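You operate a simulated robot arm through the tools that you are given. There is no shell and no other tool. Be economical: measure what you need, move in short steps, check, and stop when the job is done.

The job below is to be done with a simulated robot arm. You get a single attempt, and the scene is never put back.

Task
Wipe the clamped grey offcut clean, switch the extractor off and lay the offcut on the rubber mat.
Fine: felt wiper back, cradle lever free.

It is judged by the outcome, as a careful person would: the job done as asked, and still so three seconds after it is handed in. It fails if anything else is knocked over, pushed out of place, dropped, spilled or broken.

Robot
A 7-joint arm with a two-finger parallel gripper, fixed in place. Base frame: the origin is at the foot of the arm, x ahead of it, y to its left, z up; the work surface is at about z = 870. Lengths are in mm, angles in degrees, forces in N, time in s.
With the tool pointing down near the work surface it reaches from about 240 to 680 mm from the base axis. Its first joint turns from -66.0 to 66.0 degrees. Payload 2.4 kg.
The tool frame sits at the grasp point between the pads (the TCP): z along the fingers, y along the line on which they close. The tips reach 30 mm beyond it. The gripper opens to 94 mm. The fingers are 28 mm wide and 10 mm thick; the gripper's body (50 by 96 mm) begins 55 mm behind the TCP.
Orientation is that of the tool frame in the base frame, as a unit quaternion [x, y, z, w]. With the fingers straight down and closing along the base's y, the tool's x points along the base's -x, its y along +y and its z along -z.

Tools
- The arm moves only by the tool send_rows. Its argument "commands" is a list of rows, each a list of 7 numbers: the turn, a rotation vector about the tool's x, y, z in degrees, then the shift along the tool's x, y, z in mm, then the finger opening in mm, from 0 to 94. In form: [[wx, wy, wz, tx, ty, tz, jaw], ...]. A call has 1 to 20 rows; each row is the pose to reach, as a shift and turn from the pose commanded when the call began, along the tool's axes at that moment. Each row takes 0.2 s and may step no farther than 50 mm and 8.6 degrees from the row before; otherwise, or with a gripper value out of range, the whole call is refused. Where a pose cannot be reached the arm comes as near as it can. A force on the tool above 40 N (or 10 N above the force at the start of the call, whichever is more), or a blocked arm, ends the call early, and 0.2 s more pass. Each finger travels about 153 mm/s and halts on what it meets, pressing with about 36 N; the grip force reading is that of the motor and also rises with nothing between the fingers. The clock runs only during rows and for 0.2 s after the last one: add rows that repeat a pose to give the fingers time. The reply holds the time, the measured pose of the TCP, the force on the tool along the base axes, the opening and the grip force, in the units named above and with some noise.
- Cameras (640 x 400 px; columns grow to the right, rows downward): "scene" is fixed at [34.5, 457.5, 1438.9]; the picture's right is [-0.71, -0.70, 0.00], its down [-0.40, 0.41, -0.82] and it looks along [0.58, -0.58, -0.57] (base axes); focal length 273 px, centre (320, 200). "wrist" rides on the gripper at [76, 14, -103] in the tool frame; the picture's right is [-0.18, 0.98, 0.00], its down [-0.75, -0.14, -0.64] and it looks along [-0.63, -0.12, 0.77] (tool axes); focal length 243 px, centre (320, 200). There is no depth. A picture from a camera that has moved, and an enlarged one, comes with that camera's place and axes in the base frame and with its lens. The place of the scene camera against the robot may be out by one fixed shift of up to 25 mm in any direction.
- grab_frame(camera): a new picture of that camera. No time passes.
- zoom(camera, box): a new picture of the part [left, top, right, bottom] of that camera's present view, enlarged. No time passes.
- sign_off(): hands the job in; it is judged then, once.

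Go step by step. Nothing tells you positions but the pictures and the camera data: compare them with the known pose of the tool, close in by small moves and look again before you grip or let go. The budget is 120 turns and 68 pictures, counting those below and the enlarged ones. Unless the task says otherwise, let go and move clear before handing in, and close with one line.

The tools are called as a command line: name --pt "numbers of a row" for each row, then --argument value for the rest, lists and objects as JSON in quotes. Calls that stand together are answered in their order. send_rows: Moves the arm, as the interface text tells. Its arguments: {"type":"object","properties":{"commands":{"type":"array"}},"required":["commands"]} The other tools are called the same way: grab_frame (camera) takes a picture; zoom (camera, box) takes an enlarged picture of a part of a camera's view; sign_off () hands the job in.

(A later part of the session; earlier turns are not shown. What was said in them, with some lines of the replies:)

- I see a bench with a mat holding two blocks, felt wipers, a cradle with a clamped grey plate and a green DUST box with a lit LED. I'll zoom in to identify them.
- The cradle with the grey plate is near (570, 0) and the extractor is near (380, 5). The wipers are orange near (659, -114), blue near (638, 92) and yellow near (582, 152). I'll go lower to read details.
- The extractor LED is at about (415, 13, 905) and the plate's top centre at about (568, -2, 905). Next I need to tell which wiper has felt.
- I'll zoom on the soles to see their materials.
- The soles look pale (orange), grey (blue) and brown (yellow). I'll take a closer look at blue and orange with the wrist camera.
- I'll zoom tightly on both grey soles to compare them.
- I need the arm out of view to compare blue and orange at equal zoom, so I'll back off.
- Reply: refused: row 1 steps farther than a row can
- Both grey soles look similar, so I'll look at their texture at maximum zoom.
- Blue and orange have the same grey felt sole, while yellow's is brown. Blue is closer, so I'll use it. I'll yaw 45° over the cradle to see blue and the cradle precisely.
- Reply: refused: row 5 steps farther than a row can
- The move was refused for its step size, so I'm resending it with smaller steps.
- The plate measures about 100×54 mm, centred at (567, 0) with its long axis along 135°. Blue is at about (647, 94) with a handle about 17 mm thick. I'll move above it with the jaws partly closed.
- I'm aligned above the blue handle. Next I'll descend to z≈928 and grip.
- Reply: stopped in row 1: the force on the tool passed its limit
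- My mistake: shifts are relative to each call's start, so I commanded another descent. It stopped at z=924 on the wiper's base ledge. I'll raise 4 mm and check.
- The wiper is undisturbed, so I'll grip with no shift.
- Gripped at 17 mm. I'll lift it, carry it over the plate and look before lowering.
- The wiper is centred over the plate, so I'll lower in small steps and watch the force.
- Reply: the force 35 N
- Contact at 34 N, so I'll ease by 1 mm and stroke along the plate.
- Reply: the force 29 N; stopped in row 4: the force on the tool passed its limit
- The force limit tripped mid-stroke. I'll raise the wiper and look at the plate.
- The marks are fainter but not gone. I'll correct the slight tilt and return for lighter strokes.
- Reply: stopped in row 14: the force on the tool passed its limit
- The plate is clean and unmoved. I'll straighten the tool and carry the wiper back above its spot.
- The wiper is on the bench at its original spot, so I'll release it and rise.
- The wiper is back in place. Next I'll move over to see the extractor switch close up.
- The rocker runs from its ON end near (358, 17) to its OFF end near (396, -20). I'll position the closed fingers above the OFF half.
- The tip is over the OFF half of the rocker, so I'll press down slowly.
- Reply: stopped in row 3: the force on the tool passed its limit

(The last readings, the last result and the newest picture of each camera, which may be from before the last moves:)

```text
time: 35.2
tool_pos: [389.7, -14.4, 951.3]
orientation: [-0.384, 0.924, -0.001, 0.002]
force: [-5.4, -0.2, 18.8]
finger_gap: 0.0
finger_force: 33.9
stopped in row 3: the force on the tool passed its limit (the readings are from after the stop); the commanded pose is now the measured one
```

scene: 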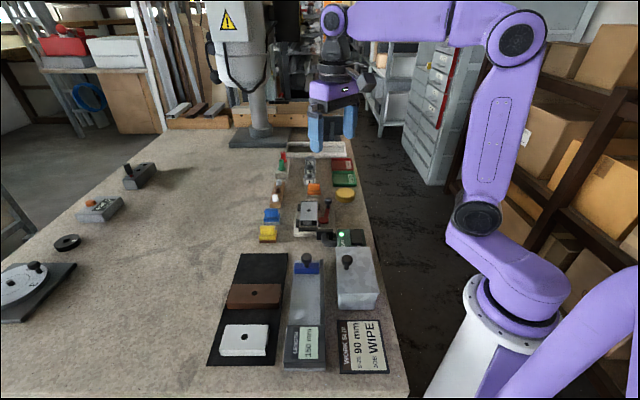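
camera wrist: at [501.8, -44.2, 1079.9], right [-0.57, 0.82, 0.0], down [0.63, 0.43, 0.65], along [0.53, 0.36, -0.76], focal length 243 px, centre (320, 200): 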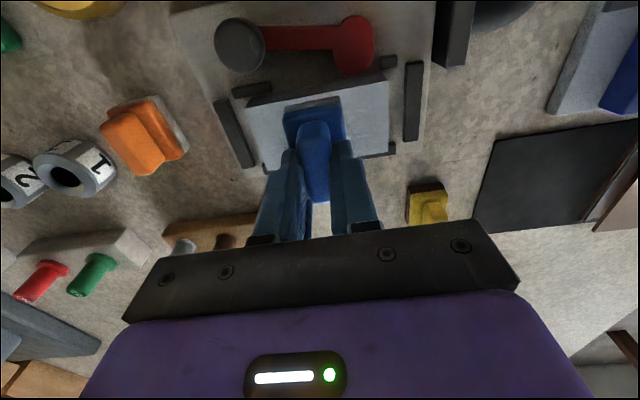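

grab_frame --camera "scene"

zoom --camera "wrist" --box '[200, 20, 440, 220]'

```text
27 pictures are left
```

scene: 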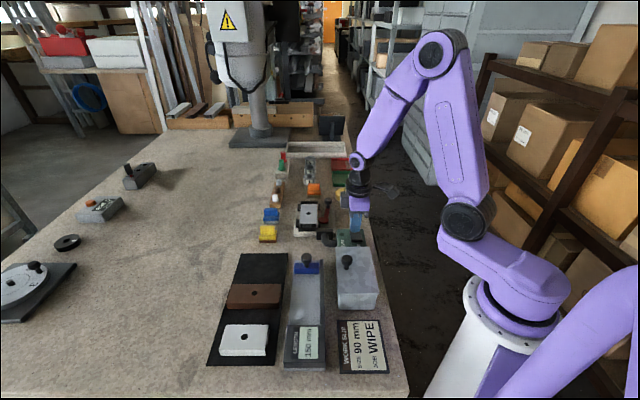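

```text
2.00 times, centred on (320, 120) of wrist
camera zoom: at [326.2, -59.5, 1053.4], right [-0.57, 0.82, 0.0], down [0.63, 0.43, 0.64], along [0.53, 0.36, -0.76], focal length 485 px, centre (320, 360)
```

zoom: 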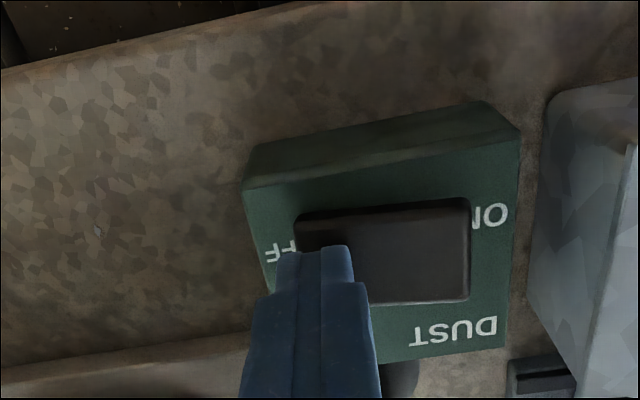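

send_rows --pt "0 0 0 0 0 -20 0" --pt "0 0 0 0 0 -50 0" --pt "0 0 0 0 0 -90 0" --pt "0 0 0 0 0 -90 0"

zoom --camera "scene" --box '[280, 180, 380, 260]'

```text
time: 36.2
tool_pos: [390.7, -16.6, 1038.8]
orientation: [-0.383, 0.924, -0.001, 0.002]
force: [0.2, 0.5, -0.3]
finger_gap: 0.1
finger_force: 33.0
```

```text
5.00 times, centred on (330, 220) of scene
camera zoom: at [34.5, 457.5, 1438.9], right [-0.71, -0.7, 0.0], down [-0.4, 0.41, -0.82], along [0.58, -0.58, -0.57], focal length 1366 px, centre (270, 100)
```

zoom: 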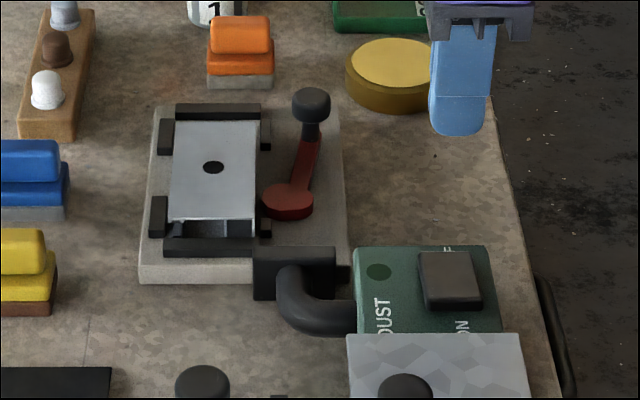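

The extractor is off (LED dark). Next is the lever, with its pivot near (510, -13) and knob near (544, -69). I'll move the closed fingers to the plate side of the knob, high first.

send_rows --pt "0 0 0 -20 -30 0 0" --pt "0 0 0 -40 -60 0 0" --pt "0 0 0 -60 -90 10 0" --pt "0 0 0 -80 -121 30 0" --pt "0 0 0 -100.4 -150.9 52 0" --pt "0 0 0 -100.4 -150.9 52 0"

grab_frame --camera "wrist"

zoom --camera "scene" --box '[280, 180, 380, 260]'

```text
time: 37.6
tool_pos: [569.2, -51.5, 989.7]
orientation: [-0.383, 0.924, -0.001, 0.002]
force: [-0.2, -0.1, 0.7]
finger_gap: 0.0
finger_force: 33.1
```

```text
24 pictures are left
camera wrist: at [506.2, -96.0, 1091.5], right [-0.57, 0.82, 0.0], down [0.63, 0.43, 0.64], along [0.53, 0.36, -0.76], focal length 243 px, centre (320, 200)
```

wrist: 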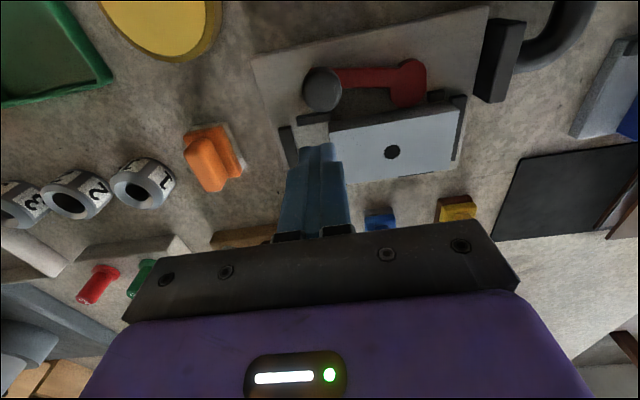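

```text
5.00 times, centred on (330, 220) of scene
camera zoom: at [34.5, 457.5, 1438.9], right [-0.71, -0.7, 0.0], down [-0.4, 0.41, -0.82], along [0.58, -0.58, -0.57], focal length 1366 px, centre (270, 100)
```

zoom: 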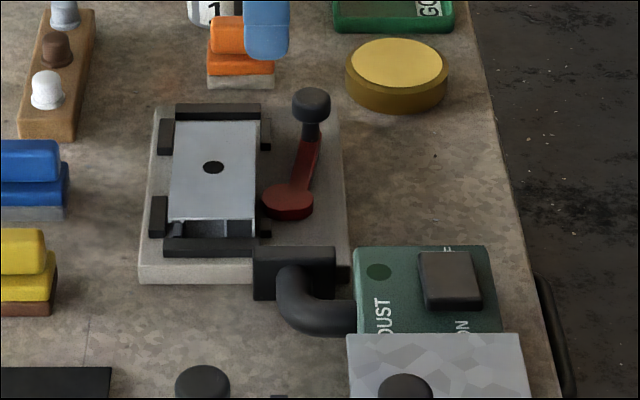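

The knob is at about (540, -70, 935), and the finger position clears it by about 6 mm. I'll descend to tip z≈919.

send_rows --pt "0 0 0 0 0 20 0" --pt "0 0 0 0 0 36 0" --pt "0 0 0 0 0 41 0" --pt "0 0 0 0 0 41 0"

zoom --camera "wrist" --box '[220, 40, 460, 220]'

```text
time: 38.6
tool_pos: [569.3, -51.1, 947.0]
orientation: [-0.383, 0.924, -0.001, 0.003]
force: [-0.2, -0.3, -0.6]
finger_gap: 0.0
finger_force: 33.0
```

```text
2.22 times, centred on (340, 130) of wrist
camera zoom: at [505.5, -95.6, 1050.3], right [-0.57, 0.83, 0.0], down [0.63, 0.43, 0.64], along [0.53, 0.36, -0.76], focal length 539 px, centre (276, 356)
```

zoom: 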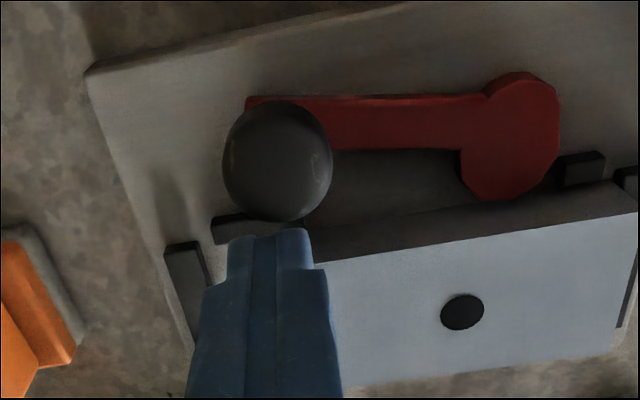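

The finger is right beside the knob, so I'll push it outward along the arc.

send_rows --pt "0 0 0 6 0 0 0" --pt "0 0 0 11 0 0 0" --pt "0 0 0 16 0 0 0" --pt "0 0 0 21 0 0 0" --pt "0 0 0 26 0.5 0 0" --pt "0 0 0 31 1.5 0 0"

zoom --camera "scene" --box '[280, 180, 380, 260]'

```text
time: 40.0
tool_pos: [545.4, -72.5, 949.0]
orientation: [-0.382, 0.924, -0.001, 0.002]
force: [-0.7, 0.2, 0.7]
finger_gap: 0.0
finger_force: 32.9
```

```text
5.00 times, centred on (330, 220) of scene
camera zoom: at [34.5, 457.5, 1438.9], right [-0.71, -0.7, 0.0], down [-0.4, 0.41, -0.82], along [0.58, -0.58, -0.57], focal length 1366 px, centre (270, 100)
```

zoom: 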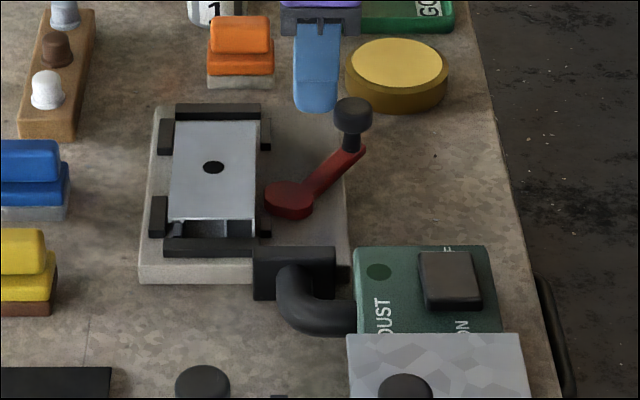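

The lever swings freely, so I'll continue to roughly perpendicular.

send_rows --pt "0 0 0 5 1 0 0" --pt "0 0 0 10 2.5 0 0" --pt "0 0 0 18 6.5 0 0" --pt "0 0 0 26 11.5 0 0" --pt "0 0 0 33 18.5 0 0" --pt "0 0 0 39 26.5 0 0"

zoom --camera "scene" --box '[280, 180, 380, 260]'

```text
time: 41.5
tool_pos: [498.7, -80.9, 948.2]
orientation: [-0.383, 0.924, -0.001, 0.003]
force: [0.2, -0.2, 0.0]
finger_gap: 0.0
finger_force: 32.8
```

```text
5.00 times, centred on (330, 220) of scene
camera zoom: at [34.5, 457.5, 1438.9], right [-0.71, -0.7, 0.0], down [-0.4, 0.41, -0.82], along [0.58, -0.58, -0.57], focal length 1366 px, centre (270, 100)
```

zoom: 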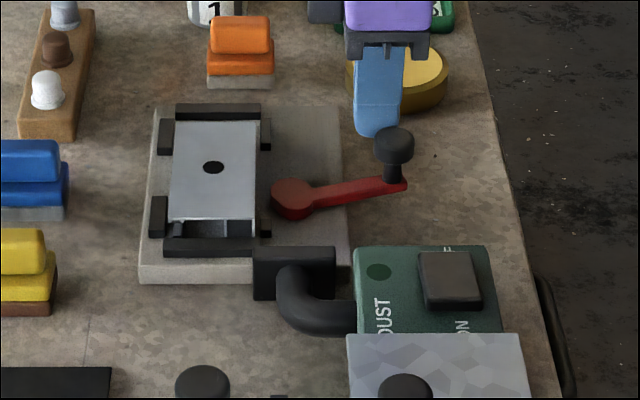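

The cam has opened a gap to the plate. I'll push slightly further so it is fully free, then rise and look from above.

send_rows --pt "0 0 0 1 6 0 0" --pt "0 0 0 1 13 0 0" --pt "0 0 0 1 13 0 0" --pt "0 0 0 1 5 0 0" --pt "0 0 0 1 5 -40 0" --pt "0 0 0 1 5 -60 0" --pt "0 0 0 -40 -10 -60 40" --pt "0 0 0 -80 -25 -60 80" --pt "0 0 0 -100 -35 -60 90"

grab_frame --camera "wrist"

```text
time: 43.5
tool_pos: [593.1, -35.1, 1007.8]
orientation: [-0.382, 0.924, -0.001, 0.001]
force: [0.3, -0.8, -0.6]
finger_gap: 89.8
finger_force: 0.0
```

```text
19 pictures are left
camera wrist: at [530.6, -79.2, 1109.9], right [-0.56, 0.83, 0.0], down [0.63, 0.43, 0.64], along [0.53, 0.36, -0.76], focal length 243 px, centre (320, 200)
```

wrist: 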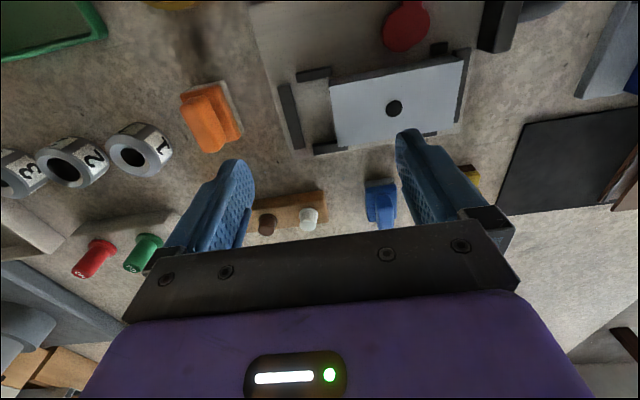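

zoom --camera "scene" --box '[280, 180, 380, 260]'

zoom --camera "wrist" --box '[260, 0, 500, 180]'

```text
5.00 times, centred on (330, 220) of scene
camera zoom: at [34.5, 457.5, 1438.9], right [-0.71, -0.7, 0.0], down [-0.4, 0.41, -0.82], along [0.58, -0.58, -0.57], focal length 1366 px, centre (270, 100)
```

zoom: 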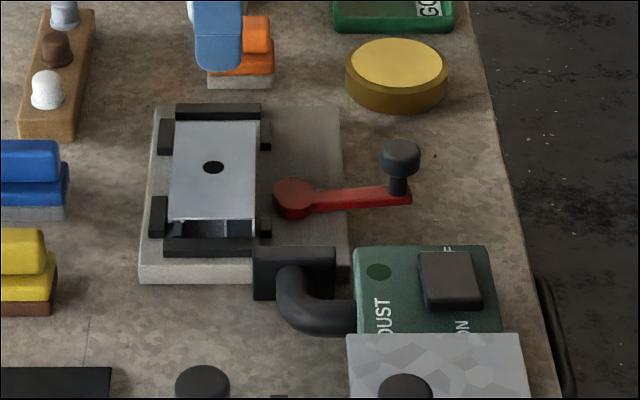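

```text
2.22 times, centred on (380, 90) of wrist
camera zoom: at [530.6, -79.2, 1109.9], right [-0.56, 0.83, 0.0], down [0.63, 0.43, 0.64], along [0.53, 0.36, -0.76], focal length 539 px, centre (187, 444)
```

zoom: 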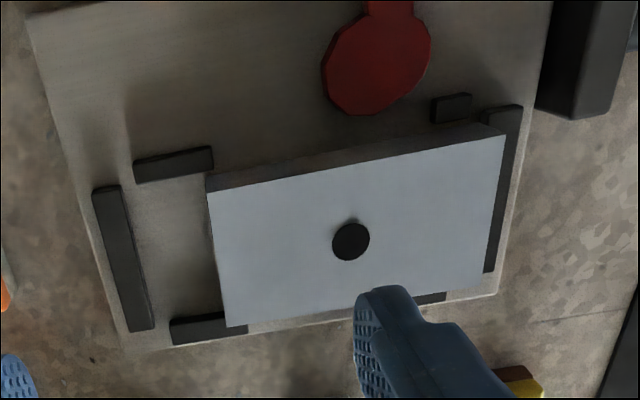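

The plate slid about 17 mm within the cradle during wiping; it is now centred near (556, 13) and otherwise fine. The lever is free. I'll rotate 90° to close across the plate's width, clear of the pads and cam, and stay high.

send_rows --pt "0 0 8.2 -0.7 3.3 0 75" --pt "0 0 16.4 -1.4 6.6 0 75" --pt "0 0 24.6 -2.1 9.9 0 75" --pt "0 0 32.8 -2.8 13.2 0 75" --pt "0 0 41 -3.5 16.5 0 75" --pt "0 0 49.2 -4.2 19.8 0 75" --pt "0 0 57.4 -5 23 0 75" --pt "0 0 65.6 -5.7 26 0 75" --pt "0 0 73.8 -6.4 29 0 75" --pt "0 0 82 -7.1 33 0 75" --pt "0 0 90 -7.8 36 0 75" --pt "0 0 90 -7.8 36 0 75"

grab_frame --camera "wrist"

```text
time: 46.0
tool_pos: [574.1, -3.8, 1007.8]
orientation: [0.383, 0.924, 0.001, 0.003]
force: [0.3, 0.3, -0.3]
finger_gap: 75.0
finger_force: 0.3
```

```text
16 pictures are left
camera wrist: at [530.3, 60.0, 1110.7], right [0.83, 0.56, 0.0], down [0.43, -0.63, 0.64], along [0.36, -0.53, -0.77], focal length 243 px, centre (320, 200)
```

wrist: 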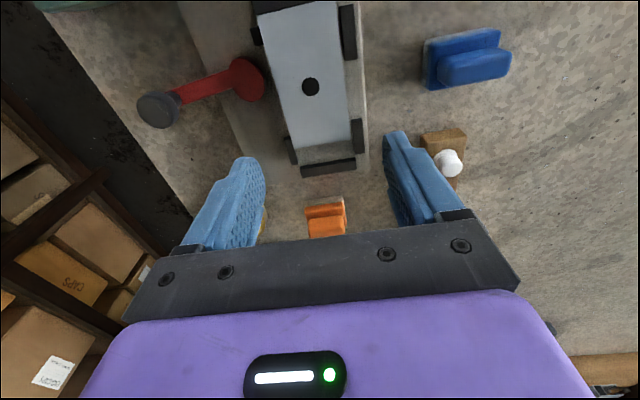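

The hole is at about (555, 12), and the free window between pads and cam is centred at e1≈-5. I'll fine-shift and descend to just above the plate.

send_rows --pt "0 0 0 2.5 -1.5 20 75" --pt "0 0 0 2.5 -1.5 45 75" --pt "0 0 0 2.5 -1.5 66 75" --pt "0 0 0 2.5 -1.5 66 75"

zoom --camera "wrist" --box '[180, 40, 460, 240]'

zoom --camera "scene" --box '[280, 180, 360, 240]'

```text
time: 47.0
tool_pos: [572.4, -3.0, 941.7]
orientation: [0.383, 0.924, 0.001, 0.002]
force: [0.0, -0.1, 0.1]
finger_gap: 75.1
finger_force: 0.0
```

```text
2.00 times, centred on (320, 140) of wrist
camera zoom: at [529.2, 60.7, 1043.5], right [0.82, 0.57, 0.0], down [0.43, -0.63, 0.64], along [0.37, -0.53, -0.77], focal length 485 px, centre (320, 320)
```

zoom: 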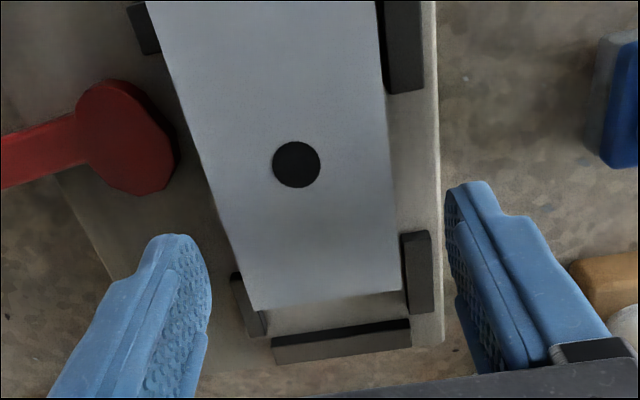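

```text
6.67 times, centred on (320, 210) of scene
camera zoom: at [34.5, 457.5, 1438.9], right [-0.71, -0.7, 0.0], down [-0.4, 0.41, -0.82], along [0.58, -0.58, -0.57], focal length 1821 px, centre (320, 133)
```

zoom: 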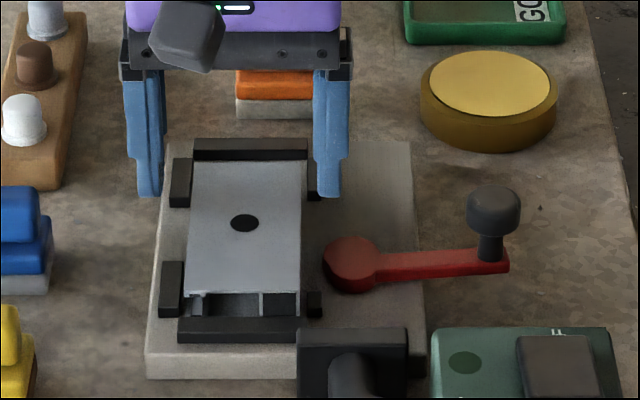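

Clearances look good, so I'll descend to grip height, then close.

send_rows --pt "0 0 0 0 0 8 75" --pt "0 0 0 0 0 15 75" --pt "0 0 0 0 0 21 75" --pt "0 0 0 0 0 21 75"

```text
time: 48.0
tool_pos: [573.0, -2.9, 921.8]
orientation: [0.383, 0.924, 0.001, 0.002]
force: [-0.8, 0.6, -0.1]
finger_gap: 75.0
finger_force: 0.0
```

send_rows --pt "0 0 0 0 0 0 65" --pt "0 0 0 0 0 0 55" --pt "0 0 0 0 0 0 45" --pt "0 0 0 0 0 0 40" --pt "0 0 0 0 0 0 40"

```text
time: 49.2
tool_pos: [571.3, -2.9, 921.5]
orientation: [0.383, 0.924, 0.001, 0.002]
force: [0.3, -0.1, 0.6]
finger_gap: 52.2
finger_force: 36.0
```

Gripped at 52 mm. I'll lift straight up in small steps and look.

send_rows --pt "0 0 0 0 0 -5 40" --pt "0 0 0 0 0 -15 40" --pt "0 0 0 0 0 -40 40" --pt "0 0 0 0 0 -80 40" --pt "0 0 0 0 0 -80 40"

zoom --camera "scene" --box '[260, 160, 380, 250]'

```text
time: 50.5
tool_pos: [570.7, -1.9, 1002.6]
orientation: [0.383, 0.924, 0.001, 0.003]
force: [-0.4, -0.1, -0.2]
finger_gap: 52.3
finger_force: 35.5
```

```text
4.44 times, centred on (320, 205) of scene
camera zoom: at [34.5, 457.5, 1438.9], right [-0.71, -0.7, 0.0], down [-0.4, 0.41, -0.82], along [0.58, -0.58, -0.57], focal length 1214 px, centre (320, 178)
```

zoom: 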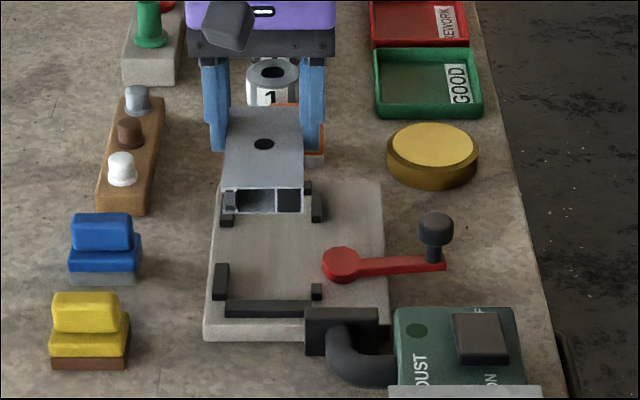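

The plate is held level. I'll carry it over the mat's free end while rotating back 90° so it lies across the mat like the others, to TCP target (519, 253).

send_rows --pt "0 0 -8.2 20 13 -5 40" --pt "0 0 -16.4 40 26 -5 40" --pt "0 0 -24.6 60 39 -5 40" --pt "0 0 -32.8 80 52 -5 40" --pt "0 0 -41 100 65 -5 40" --pt "0 0 -49.2 120 78 -5 40" --pt "0 0 -57.4 140 91 -5 40" --pt "0 0 -65.6 160 104 -5 40" --pt "0 0 -73.8 180 118 0 40" --pt "0 0 -82 200 132 10 40" --pt "0 0 -90 217 143.5 20 40" --pt "0 0 -90 217 143.5 20 40"

zoom --camera "scene" --box '[190, 200, 350, 320]'

grab_frame --camera "wrist"

```text
time: 53.0
tool_pos: [518.2, 253.4, 979.6]
orientation: [-0.384, 0.924, -0.001, 0.002]
force: [-0.3, 0.8, 0.1]
finger_gap: 52.3
finger_force: 36.1
```

```text
3.33 times, centred on (270, 260) of scene
camera zoom: at [34.5, 457.5, 1438.9], right [-0.71, -0.7, 0.0], down [-0.4, 0.41, -0.82], along [0.58, -0.58, -0.57], focal length 910 px, centre (487, 0)
```

zoom: 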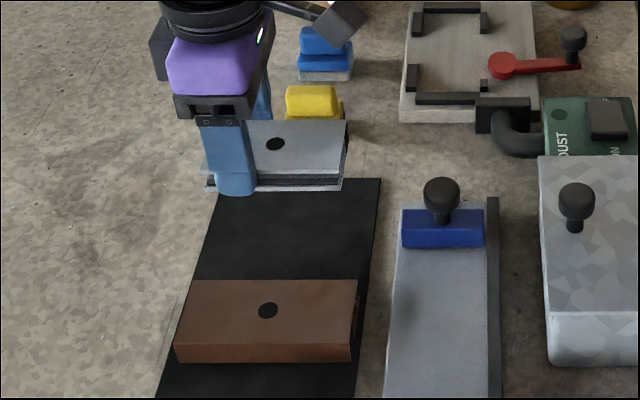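

```text
11 pictures are left
camera wrist: at [455.0, 208.5, 1082.2], right [-0.57, 0.82, 0.0], down [0.63, 0.43, 0.64], along [0.53, 0.36, -0.76], focal length 243 px, centre (320, 200)
```

wrist: 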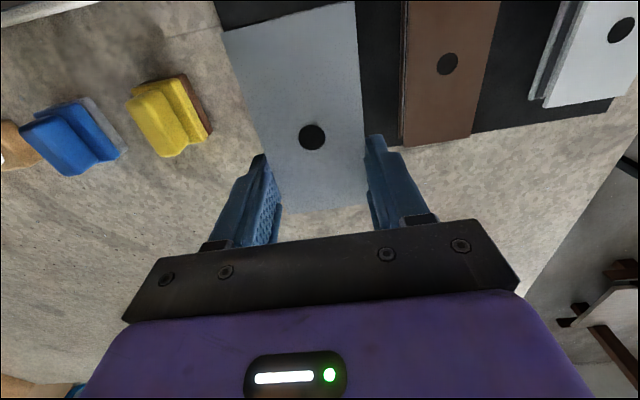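

The plate is centred over the free end of the mat. I'll shift 3 mm and lower toward it.

send_rows --pt "0 0 0 3 0 15 40" --pt "0 0 0 3 0 35 40" --pt "0 0 0 3 0 52 40" --pt "0 0 0 3 0 58 40" --pt "0 0 0 3 0 58 40"

zoom --camera "scene" --box '[190, 220, 310, 310]'

```text
time: 54.2
tool_pos: [517.7, 250.3, 922.8]
orientation: [-0.382, 0.924, -0.001, 0.002]
force: [0.3, 0.0, -0.2]
finger_gap: 52.2
finger_force: 35.5
```

```text
4.44 times, centred on (250, 265) of scene
camera zoom: at [34.5, 457.5, 1438.9], right [-0.71, -0.7, 0.0], down [-0.4, 0.41, -0.82], along [0.58, -0.58, -0.57], focal length 1214 px, centre (631, -89)
```

zoom: 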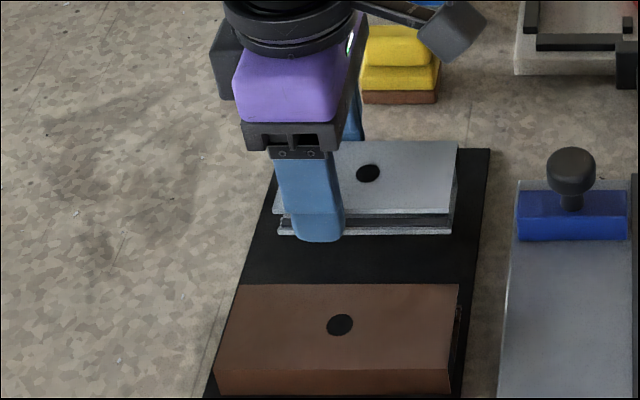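

send_rows --pt "0 0 0 0 0 2 40" --pt "0 0 0 0 0 5 40" --pt "0 0 0 0 0 5 40"

```text
time: 55.0
tool_pos: [517.3, 248.8, 918.6]
orientation: [-0.383, 0.924, -0.001, 0.002]
force: [-0.3, -0.7, -0.4]
finger_gap: 52.3
finger_force: 36.0
```

send_rows --pt "0 0 0 0 0 1.5 40" --pt "0 0 0 0 0 2.5 40" --pt "0 0 0 0 0 2.5 40"

```text
time: 55.9
tool_pos: [517.8, 250.0, 914.5]
orientation: [-0.382, 0.924, -0.001, 0.002]
force: [0.2, 0.2, -0.8]
finger_gap: 52.3
finger_force: 36.2
```

send_rows --pt "0 0 0 0 0 1 40" --pt "0 0 0 0 0 1 40"

```text
time: 56.5
tool_pos: [517.2, 249.8, 914.6]
orientation: [-0.382, 0.924, -0.001, 0.002]
force: [0.2, -0.2, -0.1]
finger_gap: 52.3
finger_force: 36.1
```

send_rows --pt "0 0 0 0 0 1 40" --pt "0 0 0 0 0 1 40"

```text
time: 57.0
tool_pos: [517.1, 249.0, 913.2]
orientation: [-0.383, 0.924, -0.001, 0.002]
force: [0.7, 0.6, -1.2]
finger_gap: 52.2
finger_force: 36.5
```

send_rows --pt "0 0 0 0 0 1 40" --pt "0 0 0 0 0 1 40"

```text
time: 57.6
tool_pos: [517.1, 249.4, 912.6]
orientation: [-0.382, 0.924, -0.001, 0.002]
force: [0.1, 0.2, -1.1]
finger_gap: 52.2
finger_force: 36.3
```

send_rows --pt "0 0 0 0 0 1 40" --pt "0 0 0 0 0 1 40"

zoom --camera "scene" --box '[230, 240, 290, 285]'

```text
time: 58.2
tool_pos: [517.2, 249.9, 911.7]
orientation: [-0.382, 0.924, -0.001, 0.001]
force: [0.1, 0.3, -0.3]
finger_gap: 52.3
finger_force: 36.2
```

```text
8.89 times, centred on (260, 262) of scene
camera zoom: at [34.5, 457.5, 1438.9], right [-0.71, -0.7, 0.0], down [-0.4, 0.41, -0.82], along [0.58, -0.58, -0.57], focal length 2428 px, centre (853, -356)
```

zoom: 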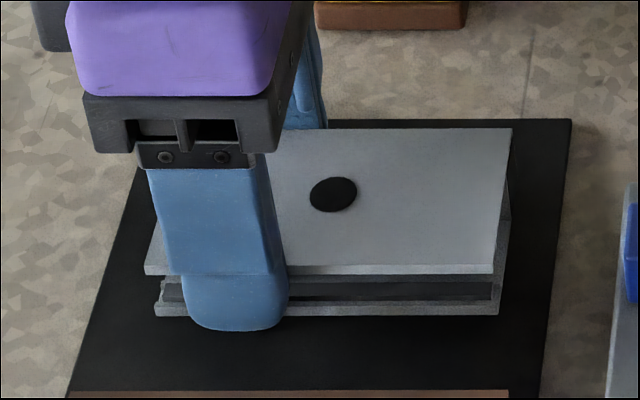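

Still just above the mat, so I'll continue in 1 mm probes.

send_rows --pt "0 0 0 0 0 1 40" --pt "0 0 0 0 0 1.5 40" --pt "0 0 0 0 0 1.5 40"

```text
time: 59.0
tool_pos: [516.6, 248.6, 910.3]
orientation: [-0.382, 0.924, -0.001, 0.003]
force: [-0.4, 0.5, -1.1]
finger_gap: 52.4
finger_force: 36.0
```

send_rows --pt "0 0 0 0 0 1 40" --pt "0 0 0 0 0 1.5 40" --pt "0 0 0 0 0 1.5 40"

```text
time: 59.9
tool_pos: [517.4, 249.1, 908.1]
orientation: [-0.383, 0.924, -0.001, 0.002]
force: [0.2, 0.2, -1.2]
finger_gap: 52.6
finger_force: 36.1
```

send_rows --pt "0 0 0 0 0 1 40" --pt "0 0 0 0 0 1.5 40" --pt "0 0 0 0 0 1.5 40"

```text
time: 60.6
tool_pos: [517.3, 249.5, 908.1]
orientation: [-0.382, 0.924, 0.0, 0.002]
force: [-4.0, -1.7, 16.1]
finger_gap: 52.1
finger_force: 36.3
```

The plate is in contact with the mat, so I'll release it and rise.

send_rows --pt "0 0 0 0 0 -0.7 52" --pt "0 0 0 0 0 -0.7 60" --pt "0 0 0 0 0 -0.7 68" --pt "0 0 0 0 0 -0.7 68" --pt "0 0 0 0 0 -30 68" --pt "0 0 0 0 0 -70 68" --pt "0 0 0 0 0 -115 68" --pt "0 0 0 0 0 -160 68" --pt "0 0 0 -40 0 -180 68" --pt "0 0 0 -40 0 -180 68"

grab_frame --camera "scene"

zoom --camera "scene" --box '[200, 160, 380, 300]'

```text
time: 62.9
tool_pos: [544.2, 276.8, 1087.5]
orientation: [-0.383, 0.924, -0.001, 0.001]
force: [-0.7, 0.0, -0.1]
finger_gap: 67.9
finger_force: 0.0
```

```text
8 pictures are left
```

scene: 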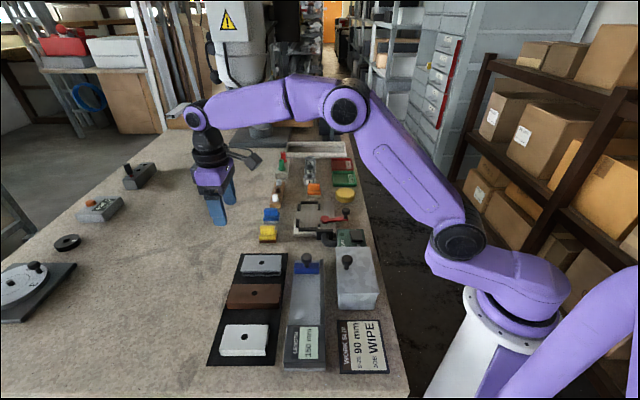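

```text
2.86 times, centred on (290, 230) of scene
camera zoom: at [34.5, 457.5, 1438.9], right [-0.71, -0.7, 0.0], down [-0.4, 0.41, -0.82], along [0.58, -0.58, -0.57], focal length 780 px, centre (406, 114)
```

zoom: 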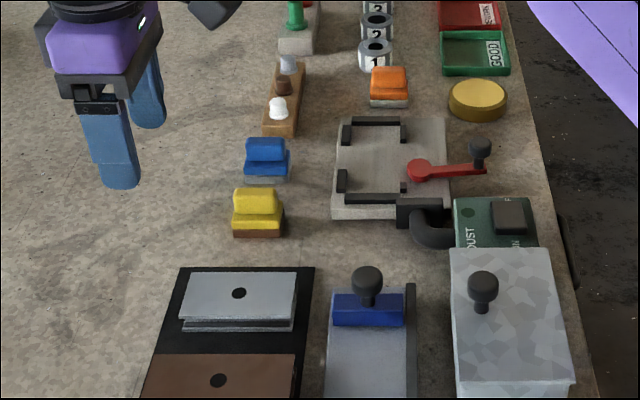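

The clean plate lies flat on the mat, the extractor LED is dark, the wiper is back in its place and the lever is free. The arm is clear, so I'm handing in.

sign_off

```text
The job is handed in.
```

The grey offcut is wiped clean and lying flat on the rubber mat. The extractor is off, the felt wiper is back in its place and the cradle lever is free.
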